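You operate a simulated robot arm through the tools that you are given. There is no shell and no other tool.

The job below is to be done with a simulated robot arm. You get a single attempt, and the scene is never put back.

JOB
Set the controls near the white bench top. At the end: the blue air valve is set to shut; the pressure knob is turned to lowest; the time dial is turned to 1.5 s; the wall regulator knob is turned to lowest; whatever was shut is shut again. Leave all else as you found it, and nothing knocked over. The blue air valve goes clockwise seen from above, to its stop.

Only the result counts: the job must be done as asked and must still hold three seconds after the hand-in. Knocking over, shifting, dropping, spilling or breaking anything else fails it.

ROBOT AND FRAMES
A 7-joint arm with a two-finger parallel gripper, fixed in place. Base frame: the origin is on the floor under the middle of its stand, x ahead of it, y to its left, z up. Readings come in cm, degrees, newtons and seconds.
It reaches about 147.9 cm from its shoulder. Its first joint turns from -166.0 to 166.0 degrees. Payload 4.4 kg.
The TCP is the grasp point between the finger pads, 2.3 cm short of the fingertips. In the tool frame z runs along the fingers and y along their closing line. The gripper opens to 9.4 cm. The fingers are 3.8 cm wide and 1 cm thick; the gripper's body (5.4 by 9.6 cm) begins 3.9 cm behind the TCP.
Orientation is that of the tool frame in the base frame, as [roll, pitch, yaw] about the fixed x, y, z axes, in that order (R = Rz(yaw) Ry(pitch) Rx(roll)). With the fingers straight down and closing along the base's y, the tool's x points along the base's -x, its y along +y and its z along -z.

CONTROLS
- The arm moves only by the tool apply_moves. Its argument "deltas" is a list of rows, each an object of numbers (a shift or turn left out is 0, a gripper value left out holds the last): "tx", "ty", "tz": the shift along the tool's x, y, z in units of 40 mm (1.0 is 40 mm); "wx", "wy", "wz": the turn, a rotation vector about the tool's x, y, z in units of 6 degrees (1.0 is 6 degrees); "hand": the closure in counts, from 0 (fully open) to 255 (shut). In form: [{"tx": .., "ty": .., "tz": .., "wx": .., "wy": .., "wz": .., "hand": ..}, ...]. A call has 1 to 20 rows; each row shifts and turns the commanded pose from where the row before left it, along the tool's axes as they then stand. A call with a number of a shift or a turn outside -1 to 1 is refused whole. A row lasts 0.2 s, in which the tool goes at most 5 cm and 8.6 degrees; a call with a longer step from one row to the next is refused whole, and so is a gripper value outside its range. Where a pose cannot be reached the arm comes as near as it can. A force on the tool above 40 N (or 10 N above the force at the start of the call, whichever is more), or a blocked arm, ends the call early, and 0.2 s more pass. Each finger travels about 7.2 cm/s and halts on what it meets, pressing with about 45 N; the grip force reading is that of the motor and also rises with nothing between the fingers. The clock runs only during rows and for 0.2 s after the last one: add rows that do not move to give the fingers time. It gives the time, the measured TCP pose, the force on the tool (base axes), the opening and the grip force at its end, in the units of the frame above (readings bear some noise), with the torque about the TCP (base axes, N m) and any sound that the robot's microphone picked up, and new pictures: "views" is both (left out), scene, wrist or none.
- Cameras (640 x 400 px; columns grow to the right, rows downward): "scene" is fixed at [5.1, -65.11, 161.72]; the picture's right is [0.72, -0.69, 0.00], its down [-0.26, -0.27, -0.93] and it looks along [0.64, 0.67, -0.38] (base axes); focal length 356 px, centre (320, 200). "wrist" rides on the gripper at [8.6, 1.6, -7.4] in the tool frame; the picture's right is [-0.18, 0.98, 0.00], its down [-0.58, -0.11, -0.81] and it looks along [-0.79, -0.15, 0.59] (tool axes); focal length 243 px, centre (320, 200). There is no depth. A picture from a camera that has moved, and an enlarged one, comes with that camera's place and axes in the base frame and with its lens.
- zoom(camera, box): a new picture of the part [left, top, right, bottom] of that camera's present view, enlarged. It takes no simulated time.
- sign_off(): hands the job in; it is judged then, once.

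Places have to be worked out from the pictures, the camera data and where the tool is seen. Open the gripper and draw the arm clear of the work before you hand the job in, unless the task says otherwise.

The tools are called after "Call:" as name(argument=value, ...) on one line, values as JSON. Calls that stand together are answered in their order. apply_moves: Moves the arm, as the interface text tells. Its arguments: {"type":"object","properties":{"deltas":{"type":"array","items":{"type":"object","properties":{"tx":{"type":"number"},"ty":{"type":"number"},"tz":{"type":"number"},"wx":{"type":"number"},"wy":{"type":"number"},"wz":{"type":"number"},"hand":{"type":"number"}}}},"views":{"type":"string","enum":["both","scene","wrist","none"]}},"required":["deltas"]} The other tools are called the same way: zoom (camera, box) takes an enlarged picture of a part of a camera's view; sign_off () hands the job in.

At the start:

```text
time_s: 0.0
tcp_pos: [73.72, 7.98, 140.62]
orientation: [-180.0, 0.1, -179.9]
ft_force: [1.0, -0.2, -0.2]
torque: [0.0, 0.0, -0.03]
grip_width: 9.42
finger_force: 0.1
```

scene: 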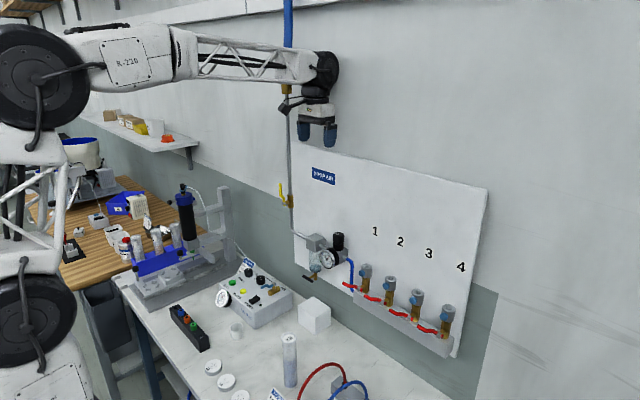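
wrist: 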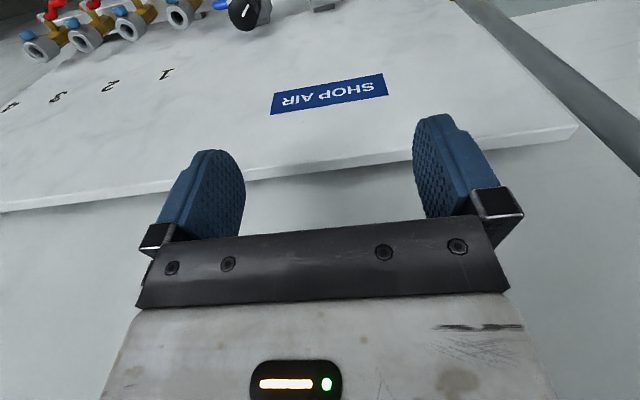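

I'll start by looking closely at the bench and the wall panel before moving anything.

Call:
zoom(camera="scene", box=[200, 240, 340, 330])

Call:
zoom(camera="scene", box=[280, 210, 480, 360])

Call:
zoom(camera="scene", box=[120, 160, 280, 320])

Call:
zoom(camera="scene", box=[160, 300, 400, 400])

Call:
zoom(camera="scene", box=[240, 60, 360, 220])

```text
4.44 times, centred on (270, 285) of scene
camera zoom: at [5.1, -65.11, 161.72], right [0.72, -0.69, 0.0], down [-0.26, -0.27, -0.93], along [0.64, 0.67, -0.38], focal length 1584 px, centre (542, -178)
```

zoom: 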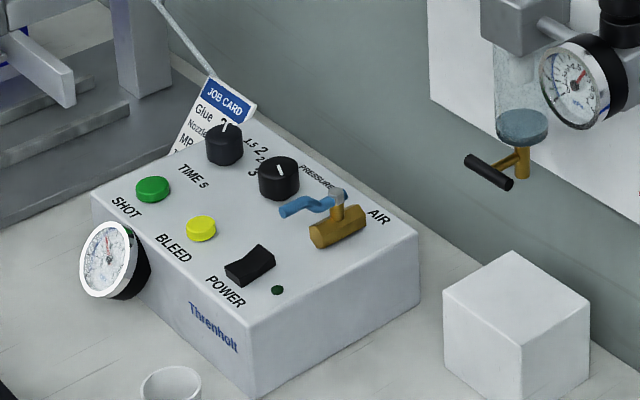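

```text
2.67 times, centred on (380, 285) of scene
camera zoom: at [5.1, -65.11, 161.72], right [0.72, -0.69, 0.0], down [-0.26, -0.27, -0.93], along [0.64, 0.67, -0.38], focal length 951 px, centre (160, -27)
```

zoom: 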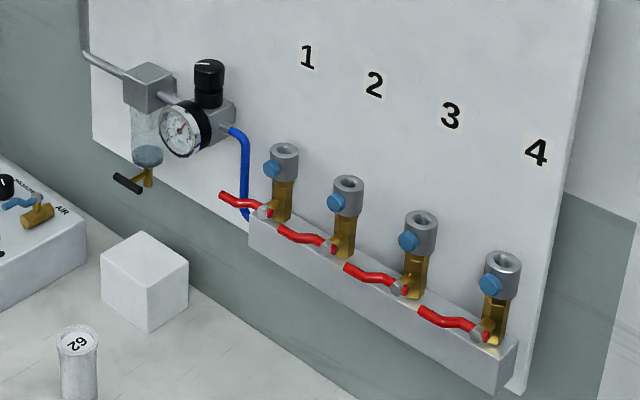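

```text
2.50 times, centred on (200, 240) of scene
camera zoom: at [5.1, -65.11, 161.72], right [0.72, -0.69, 0.0], down [-0.26, -0.27, -0.93], along [0.64, 0.67, -0.38], focal length 891 px, centre (620, 100)
```

zoom: 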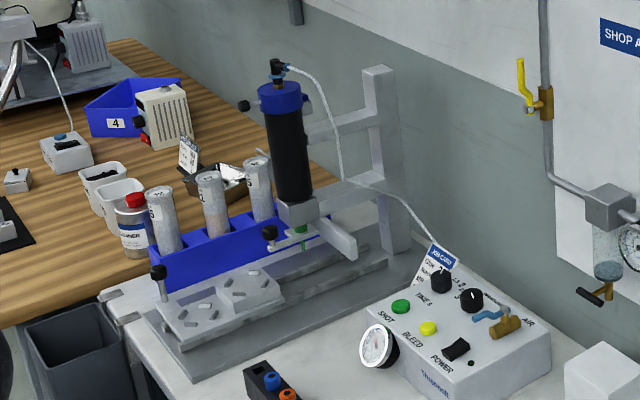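

```text
2.67 times, centred on (280, 350) of scene
camera zoom: at [5.1, -65.11, 161.72], right [0.72, -0.69, 0.0], down [-0.26, -0.27, -0.93], along [0.64, 0.67, -0.38], focal length 951 px, centre (427, -200)
```

zoom: 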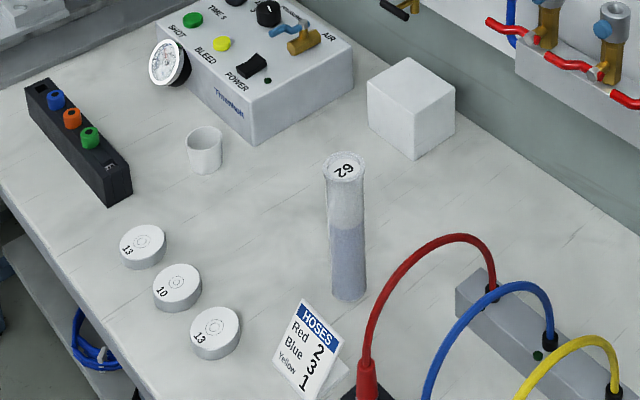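

```text
2.50 times, centred on (300, 140) of scene
camera zoom: at [5.1, -65.11, 161.72], right [0.72, -0.69, 0.0], down [-0.26, -0.27, -0.93], along [0.64, 0.67, -0.38], focal length 891 px, centre (370, 350)
```

zoom: 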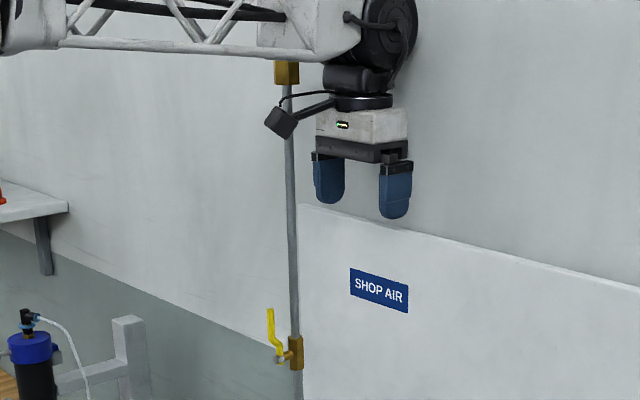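

The panel seems to sit at about x=76.7, with the wall regulator knob near (73.6, -1.5, 111). The controller box is near (52, 8, ~95). I'll back away from the wall and come down over the box so the wrist camera can see its face.

Call:
apply_moves(deltas=[{"tx": 0.98, "tz": 0.4}, {"tx": 0.98, "tz": 0.6}, {"tx": 0.98, "tz": 0.6}, {"tx": 0.98, "tz": 0.6}, {"tx": 0.98, "tz": 0.6}, {"tx": 0.98, "tz": 0.6}, {}, {}])

```text
time_s: 1.8
tcp_pos: [50.55, 7.74, 126.96]
orientation: [-180.0, 0.0, -179.9]
ft_force: [-0.5, 0.1, 0.5]
torque: [-0.03, 0.01, 0.0]
grip_width: 9.42
finger_force: 0.1
camera wrist: at [41.78, 9.5, 134.34], right [0.18, 0.98, 0.0], down [0.58, -0.11, 0.81], along [0.79, -0.15, -0.59], focal length 243 px, centre (320, 200)
```

scene: 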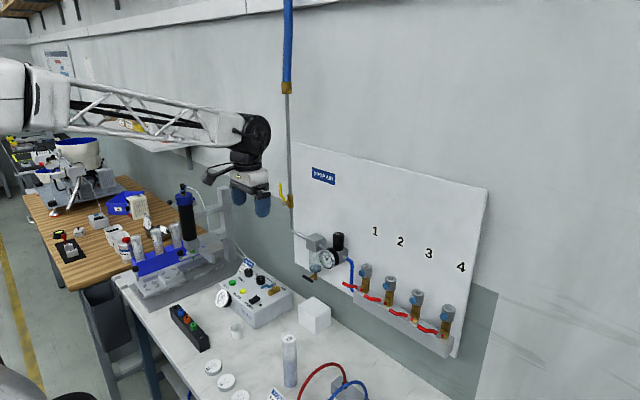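
wrist: 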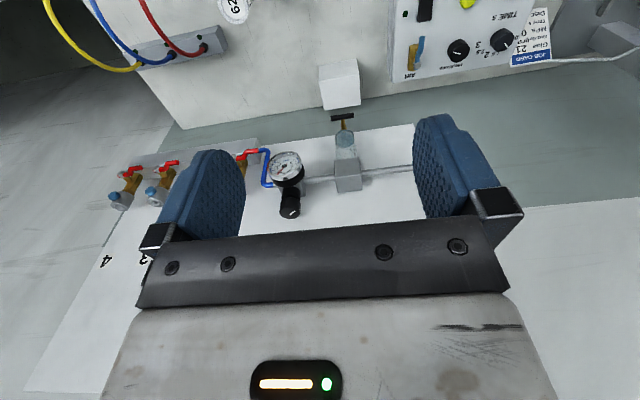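

The box's top face is in the upper right of the wrist view, and the regulator is in the middle. I'll enlarge both.

Call:
zoom(camera="wrist", box=[390, 0, 570, 90])

Call:
zoom(camera="wrist", box=[240, 100, 400, 230])

Call:
zoom(camera="scene", box=[290, 220, 370, 300])

Call:
zoom(camera="scene", box=[220, 250, 300, 330])

```text
3.56 times, centred on (480, 45) of wrist
camera zoom: at [41.78, 9.5, 134.34], right [0.18, 0.98, 0.0], down [0.58, -0.11, 0.81], along [0.79, -0.15, -0.59], focal length 863 px, centre (-249, 751)
```

zoom: 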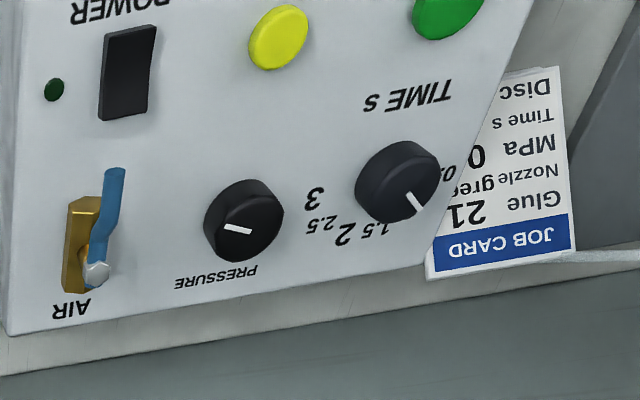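

```text
3.08 times, centred on (320, 165) of wrist
camera zoom: at [41.78, 9.5, 134.34], right [0.18, 0.98, 0.0], down [0.58, -0.11, 0.81], along [0.79, -0.15, -0.59], focal length 746 px, centre (320, 308)
```

zoom: 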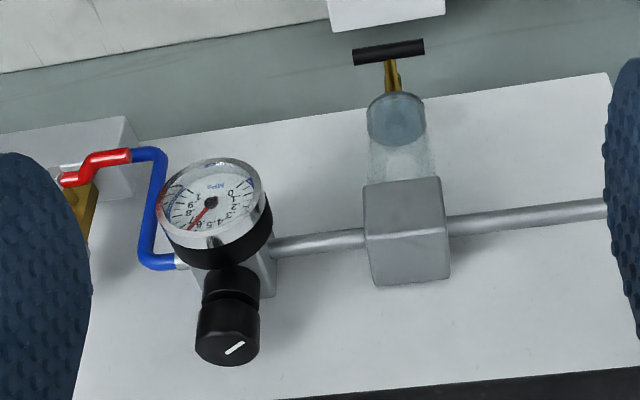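

```text
5.00 times, centred on (330, 260) of scene
camera zoom: at [5.1, -65.11, 161.72], right [0.72, -0.69, 0.0], down [-0.26, -0.27, -0.93], along [0.64, 0.67, -0.38], focal length 1782 px, centre (270, -100)
```

zoom: 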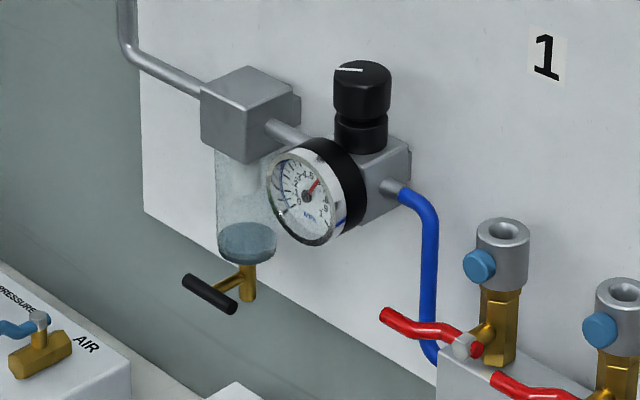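

```text
5.00 times, centred on (260, 290) of scene
camera zoom: at [5.1, -65.11, 161.72], right [0.72, -0.69, 0.0], down [-0.26, -0.27, -0.93], along [0.64, 0.67, -0.38], focal length 1782 px, centre (620, -250)
```

zoom: 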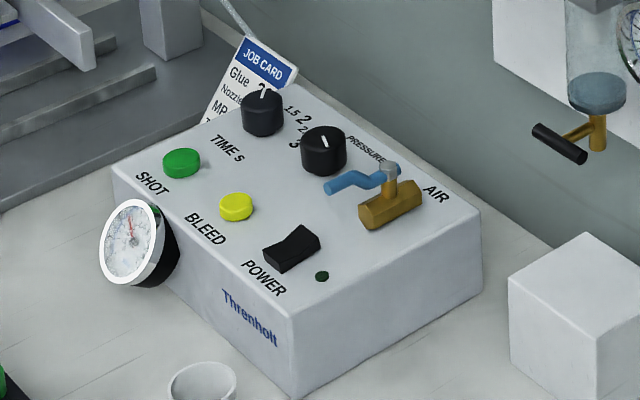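

From both views the time dial top is at about (66, 38.5, 85). The pressure knob is at about (67.5, 32, 83.5). The blue valve pivot is at about (68.5, 25, 83.6), with its handle pointing toward -x, in line with the body, so it's open. I'll move over the box for a closer look.

Call:
apply_moves(deltas=[{"tx": -0.1, "ty": 0.9, "tz": 0.3}, {"tx": -0.2, "ty": 0.95, "tz": 0.6}, {"tx": -0.25, "ty": 0.95, "tz": 0.65}, {"tx": -0.25, "ty": 0.95, "tz": 0.65}, {"tx": -0.25, "ty": 0.95, "tz": 0.65}, {"tx": -0.25, "ty": 0.95, "tz": 0.65}, {"tx": -0.25, "ty": 0.95, "tz": 0.65}, {}, {}])

```text
time_s: 3.8
tcp_pos: [56.01, 34.43, 110.76]
orientation: [180.0, 0.0, -180.0]
ft_force: [-0.9, 0.5, 0.7]
torque: [0.01, 0.0, 0.0]
grip_width: 9.41
finger_force: 0.0
camera wrist: at [47.42, 35.98, 118.12], right [0.18, 0.98, 0.0], down [0.58, -0.11, 0.81], along [0.79, -0.15, -0.59], focal length 243 px, centre (320, 200)
```

scene: 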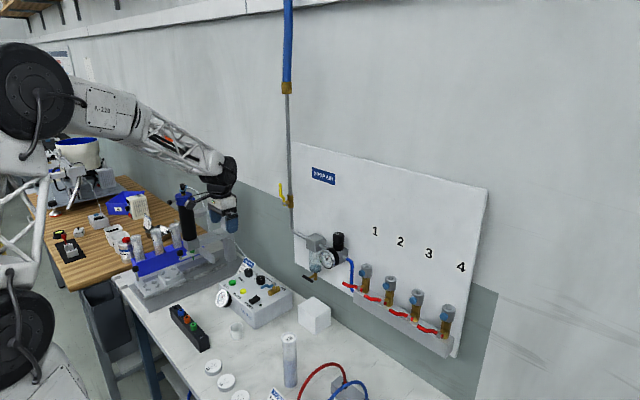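
wrist: 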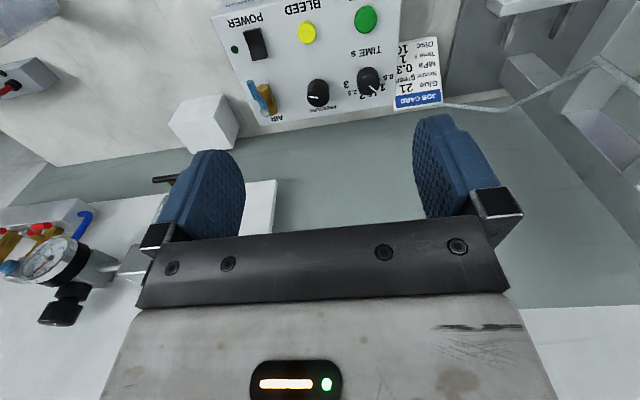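

Call:
zoom(camera="wrist", box=[210, 0, 450, 130])

Call:
zoom(camera="wrist", box=[300, 50, 420, 125])

Call:
zoom(camera="wrist", box=[225, 60, 345, 135])

Call:
zoom(camera="wrist", box=[0, 190, 160, 340])

```text
2.67 times, centred on (330, 65) of wrist
camera zoom: at [47.42, 35.98, 118.12], right [0.18, 0.98, 0.0], down [0.58, -0.11, 0.81], along [0.79, -0.15, -0.59], focal length 647 px, centre (293, 560)
```

zoom: 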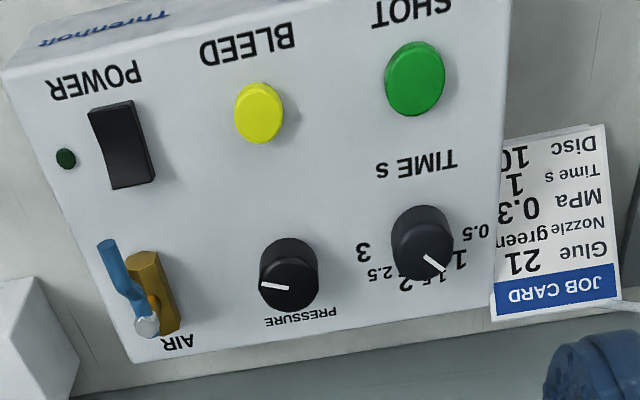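

```text
5.33 times, centred on (360, 88) of wrist
camera zoom: at [47.42, 35.98, 118.12], right [0.18, 0.98, 0.0], down [0.58, -0.11, 0.81], along [0.79, -0.15, -0.59], focal length 1294 px, centre (107, 800)
```

zoom: 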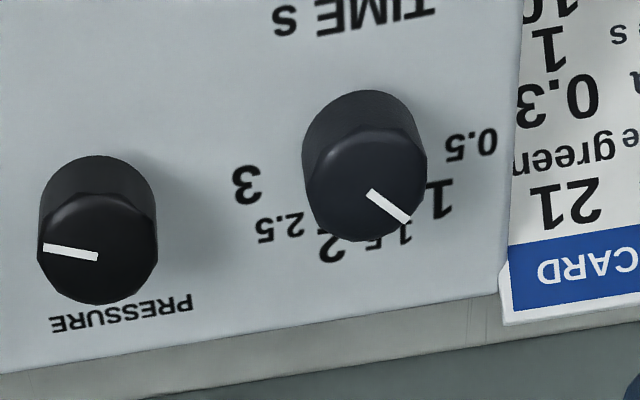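

```text
5.33 times, centred on (285, 98) of wrist
camera zoom: at [47.42, 35.98, 118.12], right [0.18, 0.98, 0.0], down [0.58, -0.11, 0.81], along [0.79, -0.15, -0.59], focal length 1294 px, centre (507, 747)
```

zoom: 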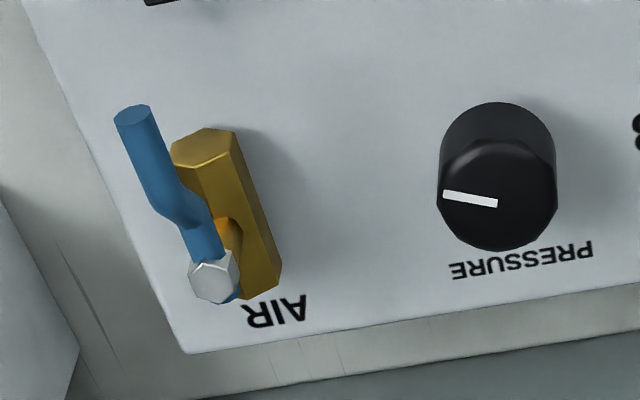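

```text
2.67 times, centred on (80, 265) of wrist
camera zoom: at [47.42, 35.98, 118.12], right [0.18, 0.98, 0.0], down [0.58, -0.11, 0.81], along [0.79, -0.15, -0.59], focal length 647 px, centre (960, 27)
```

zoom: 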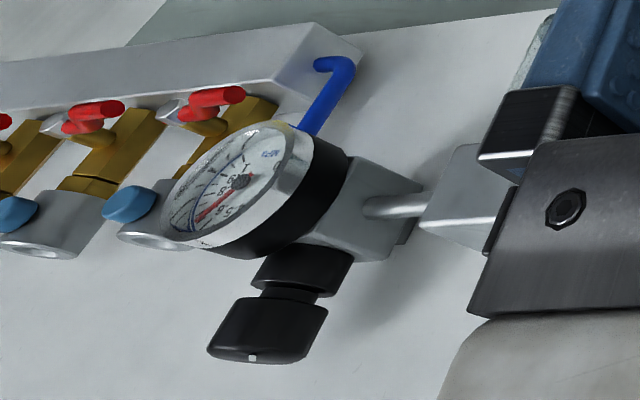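

The box is axis-aligned with its top near z=81. The time labels run in 30° steps: 0.5 at +75°, 1 at +45°, 1.5 at +15° from +x. The time pointer is at about 46° ("1"), so it needs about 30° clockwise. The pressure pointer is at about -111°, near maximum, so it needs a long counter-clockwise turn. I'll go above the time dial with the fingers partly closed and pre-turned 15° counter-clockwise.

Call:
apply_moves(deltas=[{"tx": -0.3, "ty": 0.15, "tz": 0.4, "hand": 92}, {"tx": -0.5, "ty": 0.22, "tz": 0.75}, {"tx": -0.5, "ty": 0.22, "tz": 0.75}, {"tx": -0.5, "ty": 0.22, "tz": 0.75}, {"tx": -0.5, "ty": 0.22, "tz": 0.75}, {"tx": -0.45, "ty": 0.23, "tz": 0.75}, {"wz": -0.8, "tz": 0.3}, {"wz": -0.8}, {"wz": -0.9}, {}, {}])

```text
time_s: 6.2
tcp_pos: [67.32, 39.52, 92.64]
orientation: [180.0, 0.0, -165.0]
ft_force: [0.0, -0.9, 0.5]
torque: [0.01, 0.0, 0.03]
grip_width: 6.02
finger_force: 0.1
camera wrist: at [58.56, 38.68, 100.0], right [-0.08, 1.0, 0.0], down [0.59, 0.05, 0.81], along [0.8, 0.06, -0.59], focal length 243 px, centre (320, 200)
```

scene: 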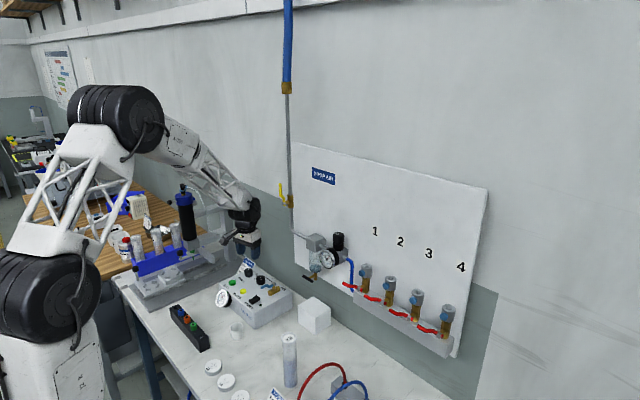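
wrist: 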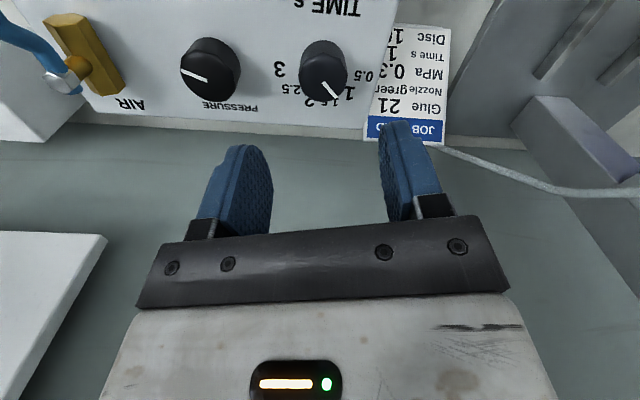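

Call:
zoom(camera="wrist", box=[160, 10, 400, 150])

Call:
zoom(camera="wrist", box=[265, 20, 385, 115])

Call:
zoom(camera="wrist", box=[0, 0, 160, 120])

Call:
zoom(camera="scene", box=[210, 230, 300, 310])

```text
2.67 times, centred on (280, 80) of wrist
camera zoom: at [58.56, 38.68, 100.0], right [-0.08, 1.0, 0.0], down [0.59, 0.05, 0.81], along [0.8, 0.06, -0.59], focal length 647 px, centre (427, 520)
```

zoom: 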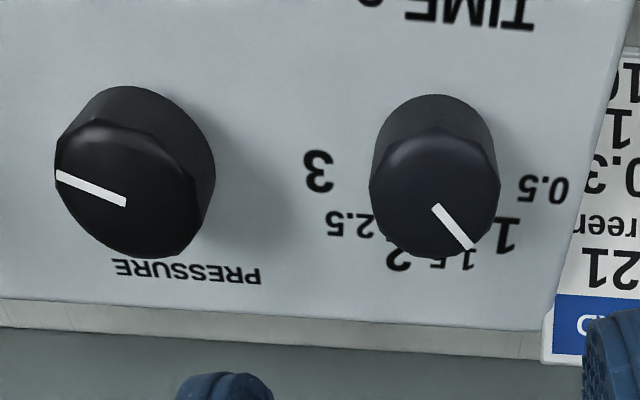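

```text
4.21 times, centred on (325, 68) of wrist
camera zoom: at [58.56, 38.68, 100.0], right [-0.08, 1.0, 0.0], down [0.59, 0.05, 0.81], along [0.8, 0.06, -0.59], focal length 1022 px, centre (299, 758)
```

zoom: 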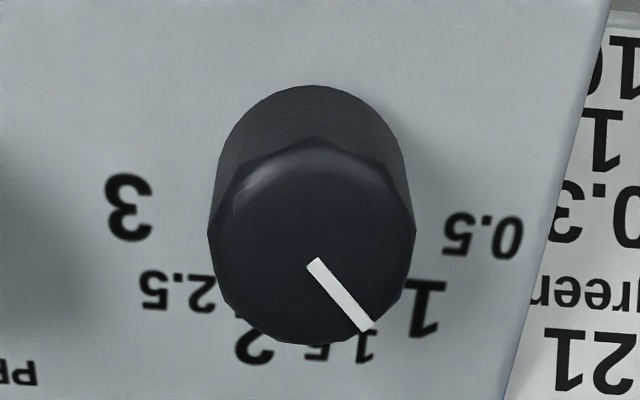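

```text
3.33 times, centred on (80, 60) of wrist
camera zoom: at [58.56, 38.68, 100.0], right [-0.08, 1.0, 0.0], down [0.59, 0.05, 0.81], along [0.8, 0.06, -0.59], focal length 809 px, centre (1120, 667)
```

zoom: 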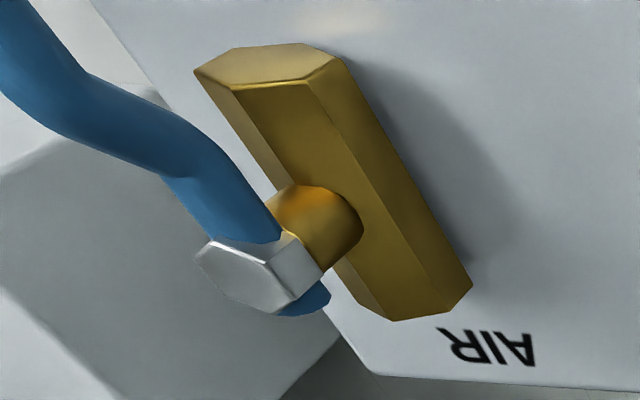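

```text
5.00 times, centred on (255, 270) of scene
camera zoom: at [5.1, -65.11, 161.72], right [0.72, -0.69, 0.0], down [-0.26, -0.27, -0.93], along [0.64, 0.67, -0.38], focal length 1782 px, centre (645, -150)
```

zoom: 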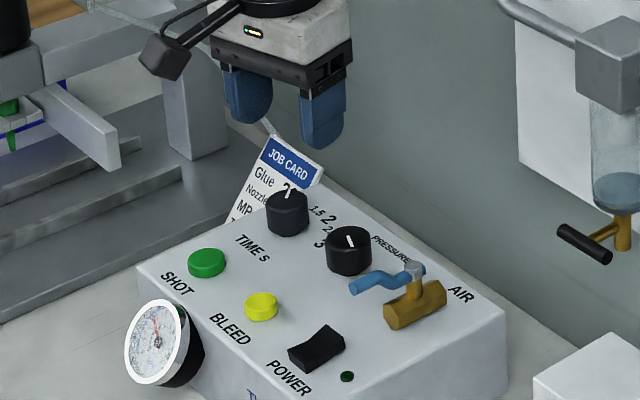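

Refined estimate: the time dial axis is at about (66.9, 39.55), top z≈83.8, diameter 3.4. I'll descend so the fingertips straddle it, and check before closing.

Call:
apply_moves(deltas=[{"tx": 0.078, "ty": 0.047, "tz": 0.4}, {"tz": 0.5}, {"tz": 0.4}, {"tz": 0.3}, {"tz": 0.2}, {"tz": 0.15}, {}])

```text
time_s: 7.8
tcp_pos: [66.86, 39.51, 84.58]
orientation: [179.9, 0.0, -165.0]
ft_force: [-0.1, 0.0, -0.3]
torque: [-0.01, -0.02, -0.01]
grip_width: 6.02
finger_force: 0.1
camera wrist: at [58.18, 38.79, 91.99], right [-0.08, 1.0, 0.0], down [0.59, 0.05, 0.81], along [0.8, 0.06, -0.59], focal length 243 px, centre (320, 200)
```

scene: 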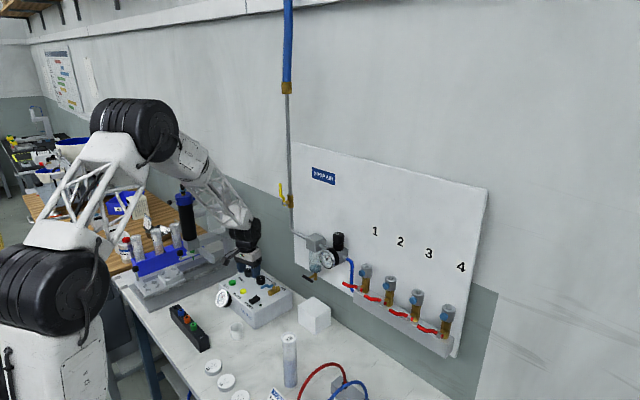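
wrist: 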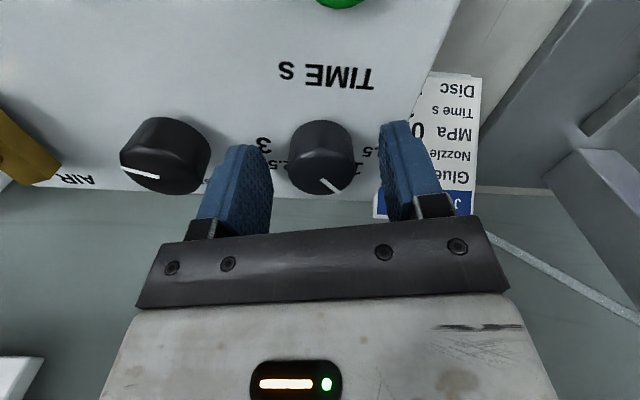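

Call:
zoom(camera="wrist", box=[200, 90, 440, 240])

Call:
zoom(camera="scene", box=[215, 240, 285, 300])

```text
2.67 times, centred on (320, 165) of wrist
camera zoom: at [58.18, 38.79, 91.99], right [-0.08, 1.0, 0.0], down [0.59, 0.05, 0.81], along [0.8, 0.06, -0.59], focal length 647 px, centre (320, 293)
```

zoom: 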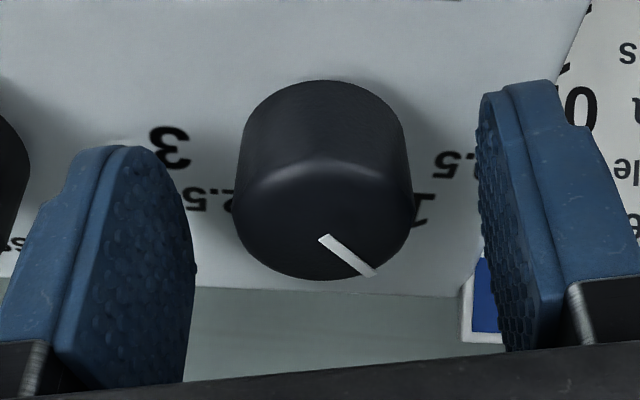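

```text
6.67 times, centred on (250, 270) of scene
camera zoom: at [5.1, -65.11, 161.72], right [0.72, -0.69, 0.0], down [-0.26, -0.27, -0.93], along [0.64, 0.67, -0.38], focal length 2376 px, centre (787, -267)
```

zoom: 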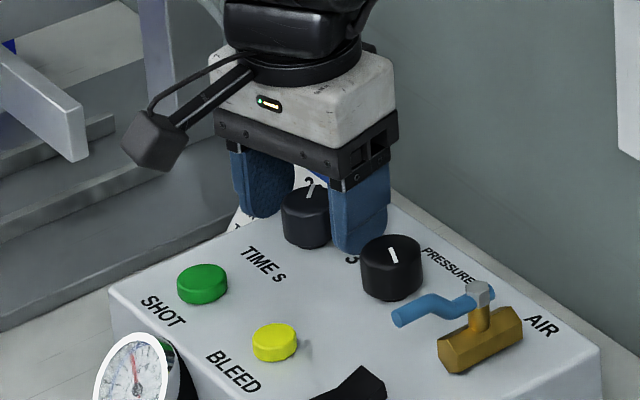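

The knob sits between the pads, so I'll close on it and check the grip.

Call:
apply_moves(deltas=[{"hand": 180}, {"hand": 255}, {}, {}])

```text
time_s: 8.8
tcp_pos: [66.8, 39.53, 84.64]
orientation: [180.0, 0.0, -165.0]
ft_force: [-8.4, 38.3, -6.8]
torque: [-0.01, -0.14, -0.07]
grip_width: 3.16
finger_force: 45.0
camera wrist: at [58.15, 38.88, 92.0], right [-0.08, 1.0, 0.0], down [0.59, 0.05, 0.81], along [0.8, 0.06, -0.59], focal length 243 px, centre (320, 200)
```

scene: 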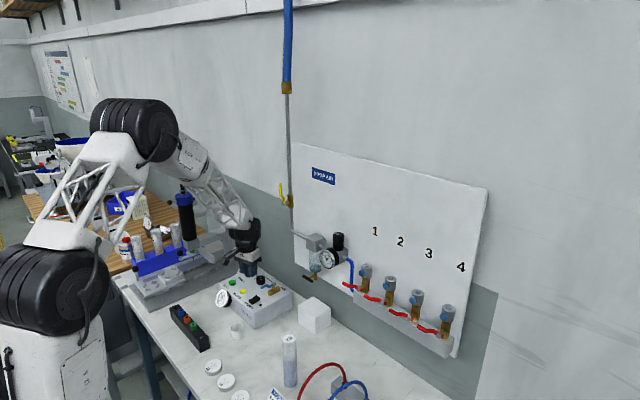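
wrist: 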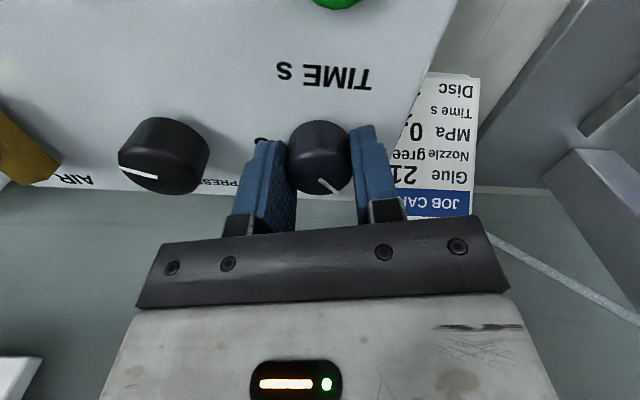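

Grip is at 3.16 cm, but the side force of about 39 N along +y means the hand is slightly off-centre. I'll nudge it along the closing line to balance.

Call:
apply_moves(deltas=[{"ty": 0.03}, {}], views="none")

```text
time_s: 9.4
tcp_pos: [66.86, 39.62, 84.63]
orientation: [-179.9, -0.1, -165.0]
ft_force: [-10.0, 21.4, -8.3]
torque: [0.86, -0.32, -0.06]
grip_width: 3.13
finger_force: 45.3
```

Call:
apply_moves(deltas=[{"ty": 0.03}, {}], views="none")

```text
time_s: 10.0
tcp_pos: [66.92, 39.46, 84.67]
orientation: [-180.0, -0.1, -165.0]
ft_force: [-23.0, -24.0, 12.9]
torque: [-0.01, 0.5, 0.05]
grip_width: 3.14
finger_force: 44.8
```

The forces shifted unevenly from stick-slip. I'll release, settle, and re-grip at this slightly shifted position.

Call:
apply_moves(deltas=[{"hand": 120}, {"hand": 92}, {}, {}], views="wrist")

Call:
zoom(camera="wrist", box=[200, 90, 440, 240])

```text
time_s: 11.0
tcp_pos: [66.82, 39.69, 84.57]
orientation: [-180.0, 0.0, -165.0]
ft_force: [-0.3, 0.3, -0.9]
torque: [-0.01, 0.01, -0.02]
grip_width: 6.02
finger_force: 0.0
camera wrist: at [58.19, 39.03, 91.99], right [-0.08, 1.0, 0.0], down [0.59, 0.05, 0.81], along [0.8, 0.06, -0.59], focal length 243 px, centre (320, 200)
```

wrist: 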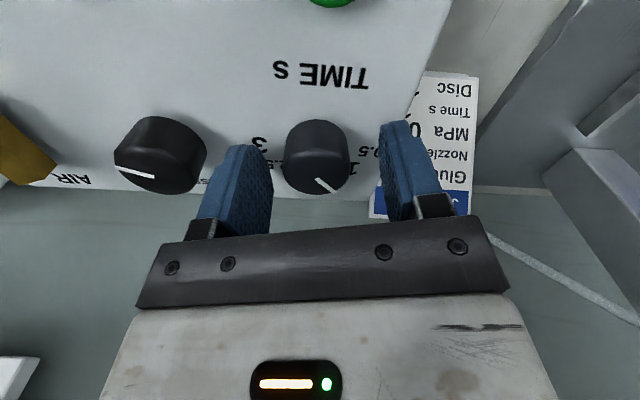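

```text
2.67 times, centred on (320, 165) of wrist
camera zoom: at [58.19, 39.03, 91.99], right [-0.08, 1.0, 0.0], down [0.59, 0.05, 0.81], along [0.8, 0.06, -0.59], focal length 647 px, centre (320, 293)
```

zoom: 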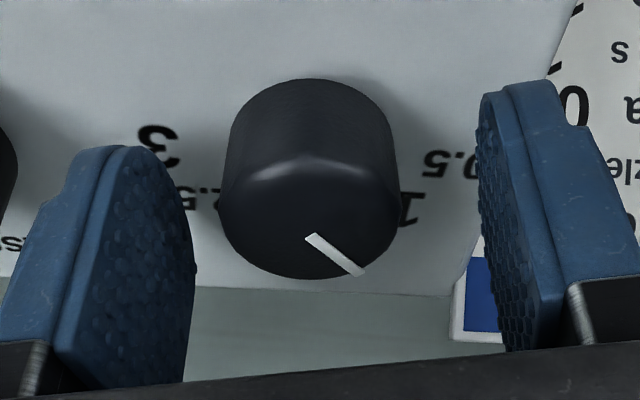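

Call:
apply_moves(deltas=[{"ty": -0.015, "hand": 130}, {"hand": 160}, {"hand": 180}, {"hand": 255}, {}], views="none")

```text
time_s: 12.2
tcp_pos: [66.97, 39.47, 84.64]
orientation: [-180.0, 0.0, -165.0]
ft_force: [6.5, -21.9, 2.9]
torque: [0.22, 0.06, 0.06]
grip_width: 3.15
finger_force: 45.1
```

Call:
apply_moves(deltas=[{"hand": 150}, {"ty": -0.015}, {"hand": 180}, {"hand": 255}, {}], views="none")

```text
time_s: 13.4
tcp_pos: [67.09, 39.55, 84.84]
orientation: [-180.0, 0.0, -165.0]
ft_force: [2.6, -15.3, 1.7]
torque: [0.27, 0.1, 0.09]
grip_width: 3.18
finger_force: 45.1
```

The side force is down to about 15 N. I'll turn clockwise (+wz) 15° first and check the pointer.

Call:
apply_moves(deltas=[{"wz": 0.4}, {"wz": 0.5}, {"wz": 0.5}, {"wz": 0.5}, {"wz": 0.6}, {}], views="wrist")

Call:
zoom(camera="wrist", box=[200, 90, 440, 240])

```text
time_s: 14.8
tcp_pos: [66.72, 39.54, 84.64]
orientation: [180.0, -0.1, 179.9]
ft_force: [11.8, -34.9, 9.3]
torque: [0.01, -1.02, 0.07]
grip_width: 3.14
finger_force: 44.8
camera wrist: at [58.23, 41.15, 92.07], right [0.18, 0.98, 0.0], down [0.58, -0.11, 0.81], along [0.79, -0.15, -0.59], focal length 243 px, centre (320, 200)
```

wrist: 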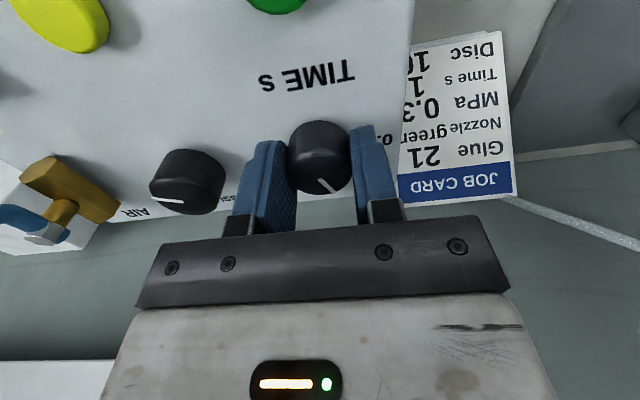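

```text
2.67 times, centred on (320, 165) of wrist
camera zoom: at [58.23, 41.15, 92.07], right [0.18, 0.98, 0.0], down [0.58, -0.11, 0.81], along [0.79, -0.15, -0.59], focal length 647 px, centre (320, 293)
```

zoom: 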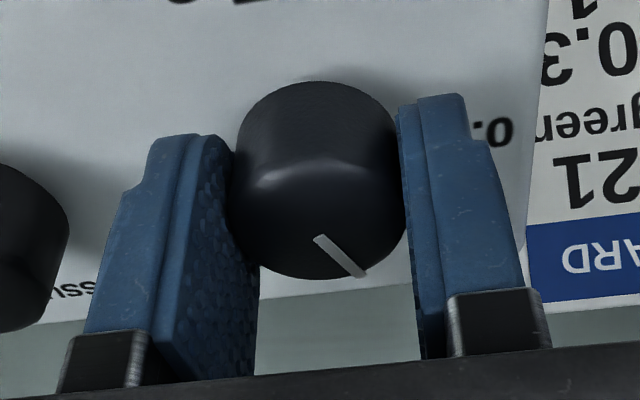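

The knob follows the hand. The side force is about 35 N toward -y, so I'll ease the hand that way a little while continuing the turn.

Call:
apply_moves(deltas=[{"ty": -0.02}, {"wz": 0.4, "ty": -0.005}, {"wz": 0.5}, {"wz": 0.5}, {}], views="none")

```text
time_s: 16.0
tcp_pos: [66.93, 39.38, 84.65]
orientation: [-179.9, -0.1, 171.5]
ft_force: [-19.3, -13.6, 9.2]
torque: [0.36, -0.4, 0.01]
grip_width: 3.12
finger_force: 44.7
```

Call:
apply_moves(deltas=[{"wz": 0.5}, {"wz": 0.5}, {}, {}], views="wrist")

Call:
zoom(camera="wrist", box=[240, 100, 400, 200])

```text
time_s: 16.5
tcp_pos: [66.89, 39.36, 84.62]
orientation: [-179.9, 0.0, 168.5]
ft_force: [-7.5, -4.5, 9.8]
torque: [0.1, 0.06, 0.07]
grip_width: 3.12
finger_force: 44.9
stopped in row 2: the force on the tool passed its limit at 42 N (the readings are from after the stop); the commanded pose is now the measured one
camera wrist: at [58.73, 42.79, 92.08], right [0.38, 0.93, 0.0], down [0.55, -0.22, 0.81], along [0.75, -0.3, -0.59], focal length 243 px, centre (320, 200)
```

wrist: 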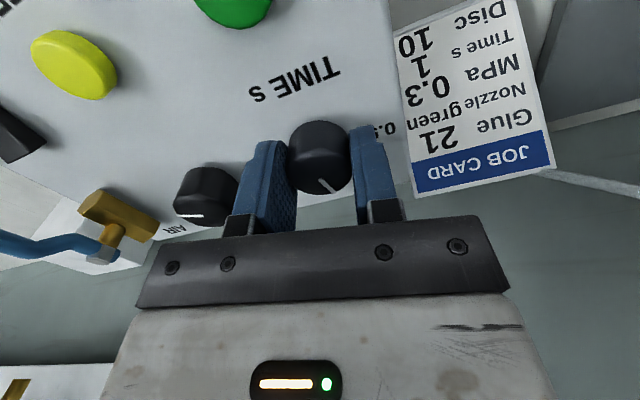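

```text
4.00 times, centred on (320, 150) of wrist
camera zoom: at [58.73, 42.79, 92.08], right [0.38, 0.93, 0.0], down [0.55, -0.22, 0.81], along [0.75, -0.3, -0.59], focal length 970 px, centre (320, 400)
```

zoom: 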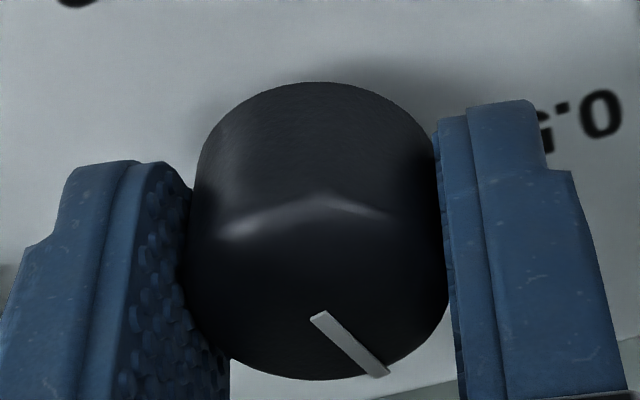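

The pointer now looks near 14–19°, against a target of 15°. I'll release and lift to get a clean measurement.

Call:
apply_moves(deltas=[{"hand": 130}, {"hand": 92}, {}, {"tz": -0.5}, {"tz": -0.8}, {"tz": -0.7}, {"wz": -0.6}, {"wz": -0.6}, {"wz": -0.7}, {}], views="wrist")

Call:
zoom(camera="wrist", box=[265, 20, 385, 115])

```text
time_s: 18.7
tcp_pos: [66.97, 39.43, 92.63]
orientation: [179.9, -0.1, 179.9]
ft_force: [-0.1, -0.5, -0.2]
torque: [0.0, -0.02, 0.0]
grip_width: 5.98
finger_force: 0.0
camera wrist: at [58.33, 41.13, 100.04], right [0.19, 0.98, 0.0], down [0.58, -0.11, 0.81], along [0.79, -0.15, -0.59], focal length 243 px, centre (320, 200)
```

wrist: 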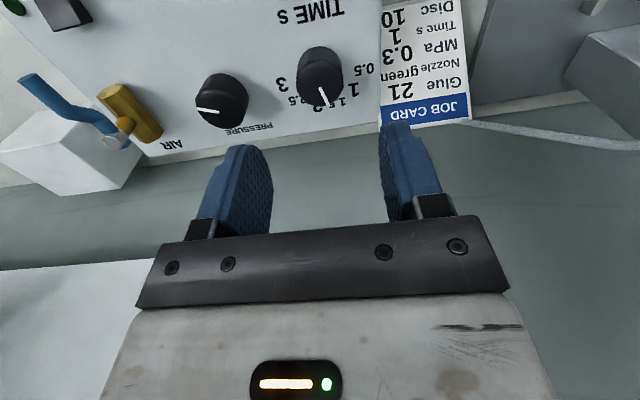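

```text
4.21 times, centred on (325, 68) of wrist
camera zoom: at [58.33, 41.13, 100.04], right [0.19, 0.98, 0.0], down [0.58, -0.11, 0.81], along [0.79, -0.15, -0.59], focal length 1022 px, centre (299, 758)
```

zoom: 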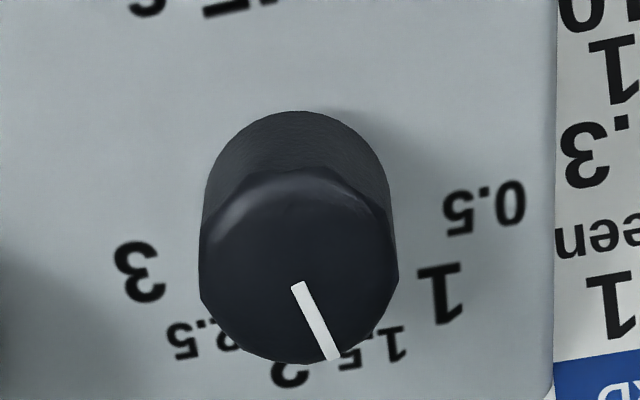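

The time pointer measures about 15°, right on 1.5. Next is the pressure knob, so I'll measure it from here.

Call:
zoom(camera="wrist", box=[160, 50, 280, 145])

Call:
zoom(camera="wrist", box=[0, 50, 200, 175])

```text
4.21 times, centred on (220, 98) of wrist
camera zoom: at [58.33, 41.13, 100.04], right [0.19, 0.98, 0.0], down [0.58, -0.11, 0.81], along [0.79, -0.15, -0.59], focal length 1022 px, centre (741, 632)
```

zoom: 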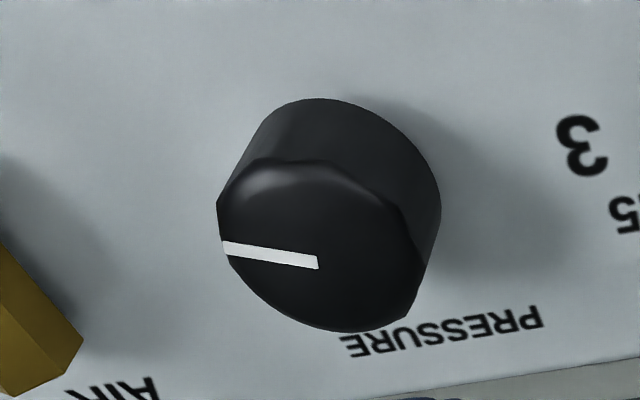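

```text
3.20 times, centred on (100, 112) of wrist
camera zoom: at [58.33, 41.13, 100.04], right [0.19, 0.98, 0.0], down [0.58, -0.11, 0.81], along [0.79, -0.15, -0.59], focal length 776 px, centre (1024, 480)
```

zoom: 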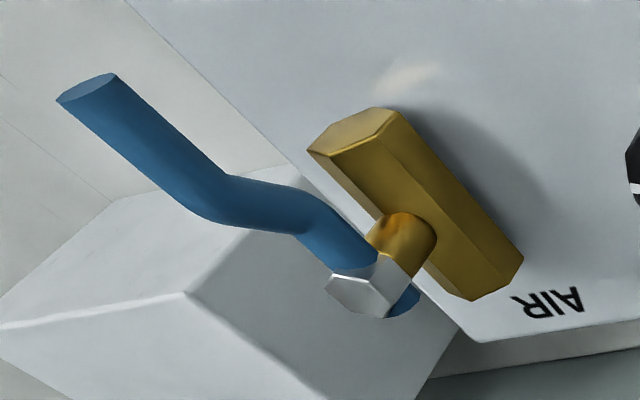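

The pressure knob axis is near (67.4, 31.9), top about 83.8. The valve nut is near (67, 24, 85.5) and the handle tip near (62, 24, 86). I'll move over the pressure knob, pre-turn the hand 50° clockwise, and descend part-way.

Call:
apply_moves(deltas=[{"ty": -0.7, "tx": -0.05}, {"ty": -0.7, "tx": -0.058}, {"ty": -0.488}, {"wz": 0.9}, {"wz": 0.95}, {"wz": 0.95}, {"wz": 0.95}, {"wz": 0.95}, {"wz": 0.95}, {"wz": 0.95}, {"wz": 0.95}, {"wz": 0.78}, {"tz": 0.6}, {"tz": 0.3}, {}])

Call:
zoom(camera="wrist", box=[200, 60, 440, 210])

Call:
zoom(camera="scene", box=[215, 240, 305, 310])

```text
time_s: 21.9
tcp_pos: [67.18, 31.97, 89.02]
orientation: [-179.9, 0.0, 129.9]
ft_force: [0.4, -0.1, 0.0]
torque: [-0.01, 0.0, 0.01]
grip_width: 6.0
finger_force: 0.1
camera wrist: at [62.86, 39.67, 96.44], right [0.87, 0.49, 0.0], down [0.29, -0.52, 0.81], along [0.39, -0.7, -0.59], focal length 243 px, centre (320, 200)
```

scene: 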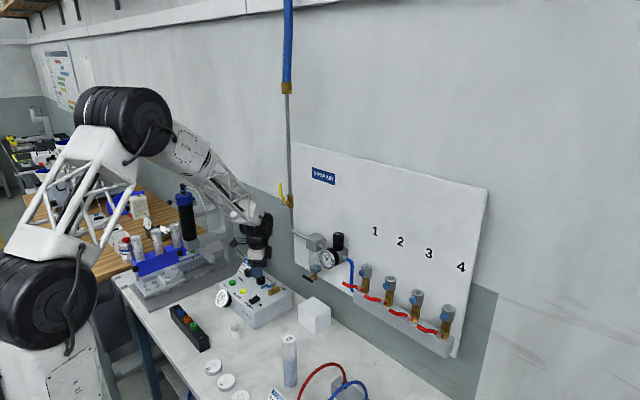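
wrist: 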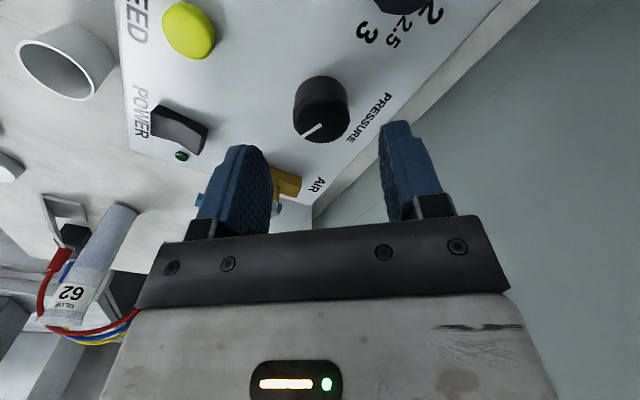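

```text
2.67 times, centred on (320, 135) of wrist
camera zoom: at [62.86, 39.67, 96.44], right [0.87, 0.49, 0.0], down [0.29, -0.52, 0.81], along [0.39, -0.7, -0.59], focal length 647 px, centre (320, 373)
```

zoom: 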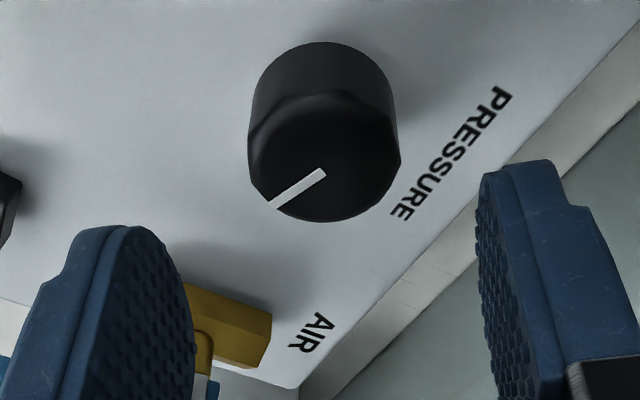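

```text
5.71 times, centred on (260, 275) of scene
camera zoom: at [5.1, -65.11, 161.72], right [0.72, -0.69, 0.0], down [-0.26, -0.27, -0.93], along [0.64, 0.67, -0.38], focal length 2037 px, centre (663, -229)
```

zoom: 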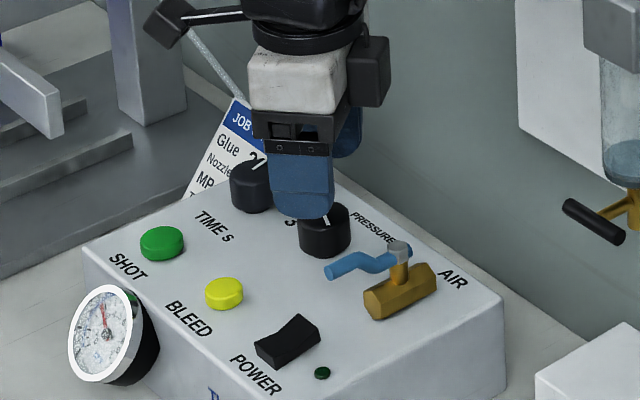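

The hand is aligned within about 3 mm. I'll correct that, descend and grip the pressure knob.

Call:
apply_moves(deltas=[{"tx": -0.065, "ty": 0.025, "tz": 0.3}, {"tz": 0.4}, {"tz": 0.25}, {"tz": 0.18}, {"hand": 140}, {"hand": 170}, {"hand": 255}, {}])

Call:
zoom(camera="wrist", box=[240, 100, 400, 200])

```text
time_s: 23.7
tcp_pos: [67.5, 31.72, 84.55]
orientation: [-179.8, 0.0, 129.9]
ft_force: [-5.9, -9.0, 6.0]
torque: [0.1, -0.32, 0.04]
grip_width: 3.34
finger_force: 45.4
stopped in row 8: the force on the tool passed its limit at 41 N (the readings are from after the stop); the commanded pose is now the measured one
camera wrist: at [63.19, 39.4, 91.92], right [0.87, 0.49, 0.0], down [0.29, -0.51, 0.81], along [0.39, -0.7, -0.59], focal length 243 px, centre (320, 200)
```

scene: 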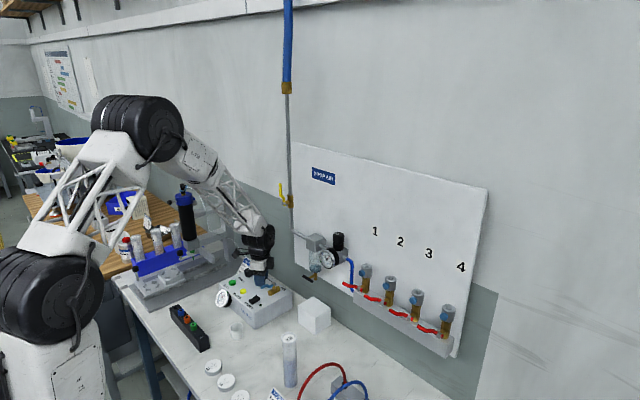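
wrist: 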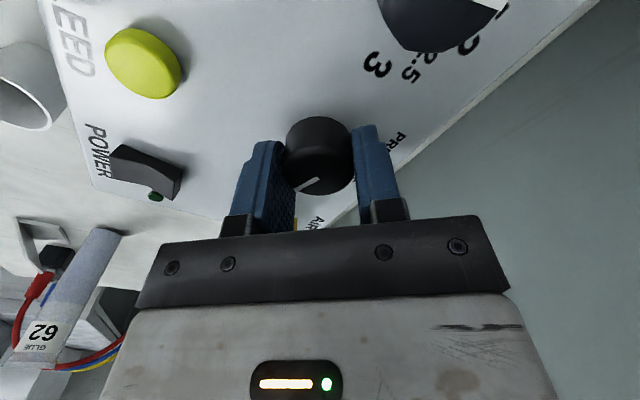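

```text
4.00 times, centred on (320, 150) of wrist
camera zoom: at [63.19, 39.4, 91.92], right [0.87, 0.49, 0.0], down [0.29, -0.51, 0.81], along [0.39, -0.7, -0.59], focal length 970 px, centre (320, 400)
```

zoom: 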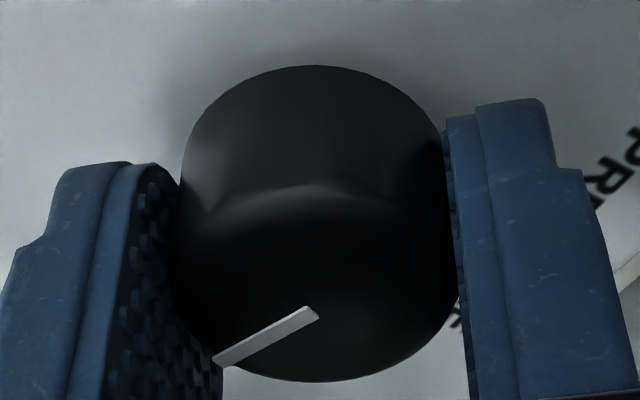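

Gripped at 3.34 cm and the force has relaxed to about 12 N. I'll turn counter-clockwise (-wz).

Call:
apply_moves(deltas=[{"wz": -0.5}, {"wz": -0.8}, {"wz": -0.8}, {"wz": -0.8}, {"wz": -0.8}, {}], views="wrist")

```text
time_s: 25.1
tcp_pos: [67.59, 31.88, 84.64]
orientation: [-179.9, 0.0, 152.2]
ft_force: [-2.0, 21.9, 13.7]
torque: [0.72, -0.39, -0.08]
grip_width: 3.32
finger_force: 45.1
camera wrist: at [60.68, 37.3, 91.93], right [0.62, 0.78, 0.0], down [0.47, -0.37, 0.81], along [0.63, -0.5, -0.59], focal length 243 px, centre (320, 200)
```

wrist: 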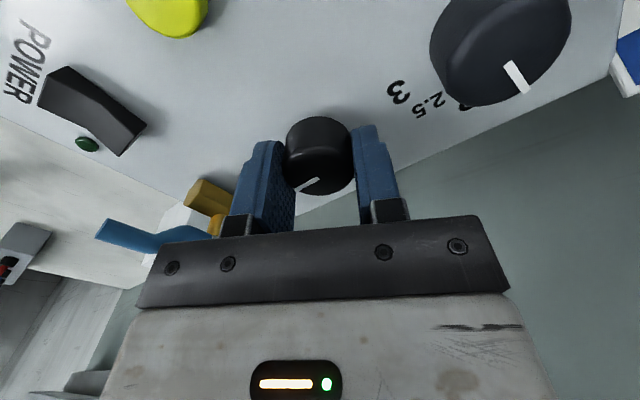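

Call:
apply_moves(deltas=[{"ty": 0.012, "tx": 0.01}, {"wz": -0.8}, {"wz": -0.8}, {"wz": -0.8}, {"wz": -0.8}, {"wz": -0.8}, {"wz": -0.8}, {}], views="wrist")

```text
time_s: 26.1
tcp_pos: [67.52, 31.91, 84.44]
orientation: [-179.9, -0.2, 163.5]
ft_force: [2.5, 6.8, -6.0]
torque: [0.61, 0.06, 0.0]
grip_width: 3.26
finger_force: 44.9
stopped in row 4: the force on the tool passed its limit at 44 N (the readings are from after the stop); the commanded pose is now the measured one
camera wrist: at [59.72, 35.92, 91.92], right [0.46, 0.89, 0.0], down [0.53, -0.27, 0.81], along [0.72, -0.37, -0.59], focal length 243 px, centre (320, 200)
```

wrist: 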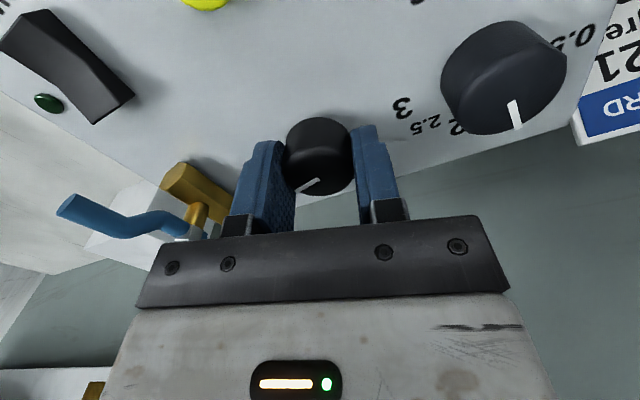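

The turning works, and the guard simply re-zeroes the offset when it trips. I'll continue counter-clockwise.

Call:
apply_moves(deltas=[{"wz": -0.6}, {"wz": -0.7}, {"wz": -0.7}, {"wz": -0.7}, {"wz": -0.7}, {"wz": -0.7}, {}], views="none")

```text
time_s: 27.2
tcp_pos: [67.51, 31.95, 84.49]
orientation: [-180.0, 0.0, -178.0]
ft_force: [-3.3, 8.6, -2.3]
torque: [-0.53, -0.3, -0.03]
grip_width: 3.32
finger_force: 44.6
stopped in row 5: the force on the tool passed its limit at 42 N (the readings are from after the stop); the commanded pose is now the measured one
```

Call:
apply_moves(deltas=[{"wz": -0.6}, {"wz": -0.7}, {"wz": -0.7}, {"wz": -0.7}, {"wz": -0.7}, {"wz": -0.7}, {"wz": -0.7}, {}], views="none")

```text
time_s: 27.9
tcp_pos: [67.55, 32.06, 84.72]
orientation: [179.9, 0.0, -169.5]
ft_force: [1.2, 9.5, -5.1]
torque: [-0.66, -0.18, -0.04]
grip_width: 3.31
finger_force: 44.9
stopped in row 3: the force on the tool passed its limit at 42 N (the readings are from after the stop); the commanded pose is now the measured one
```

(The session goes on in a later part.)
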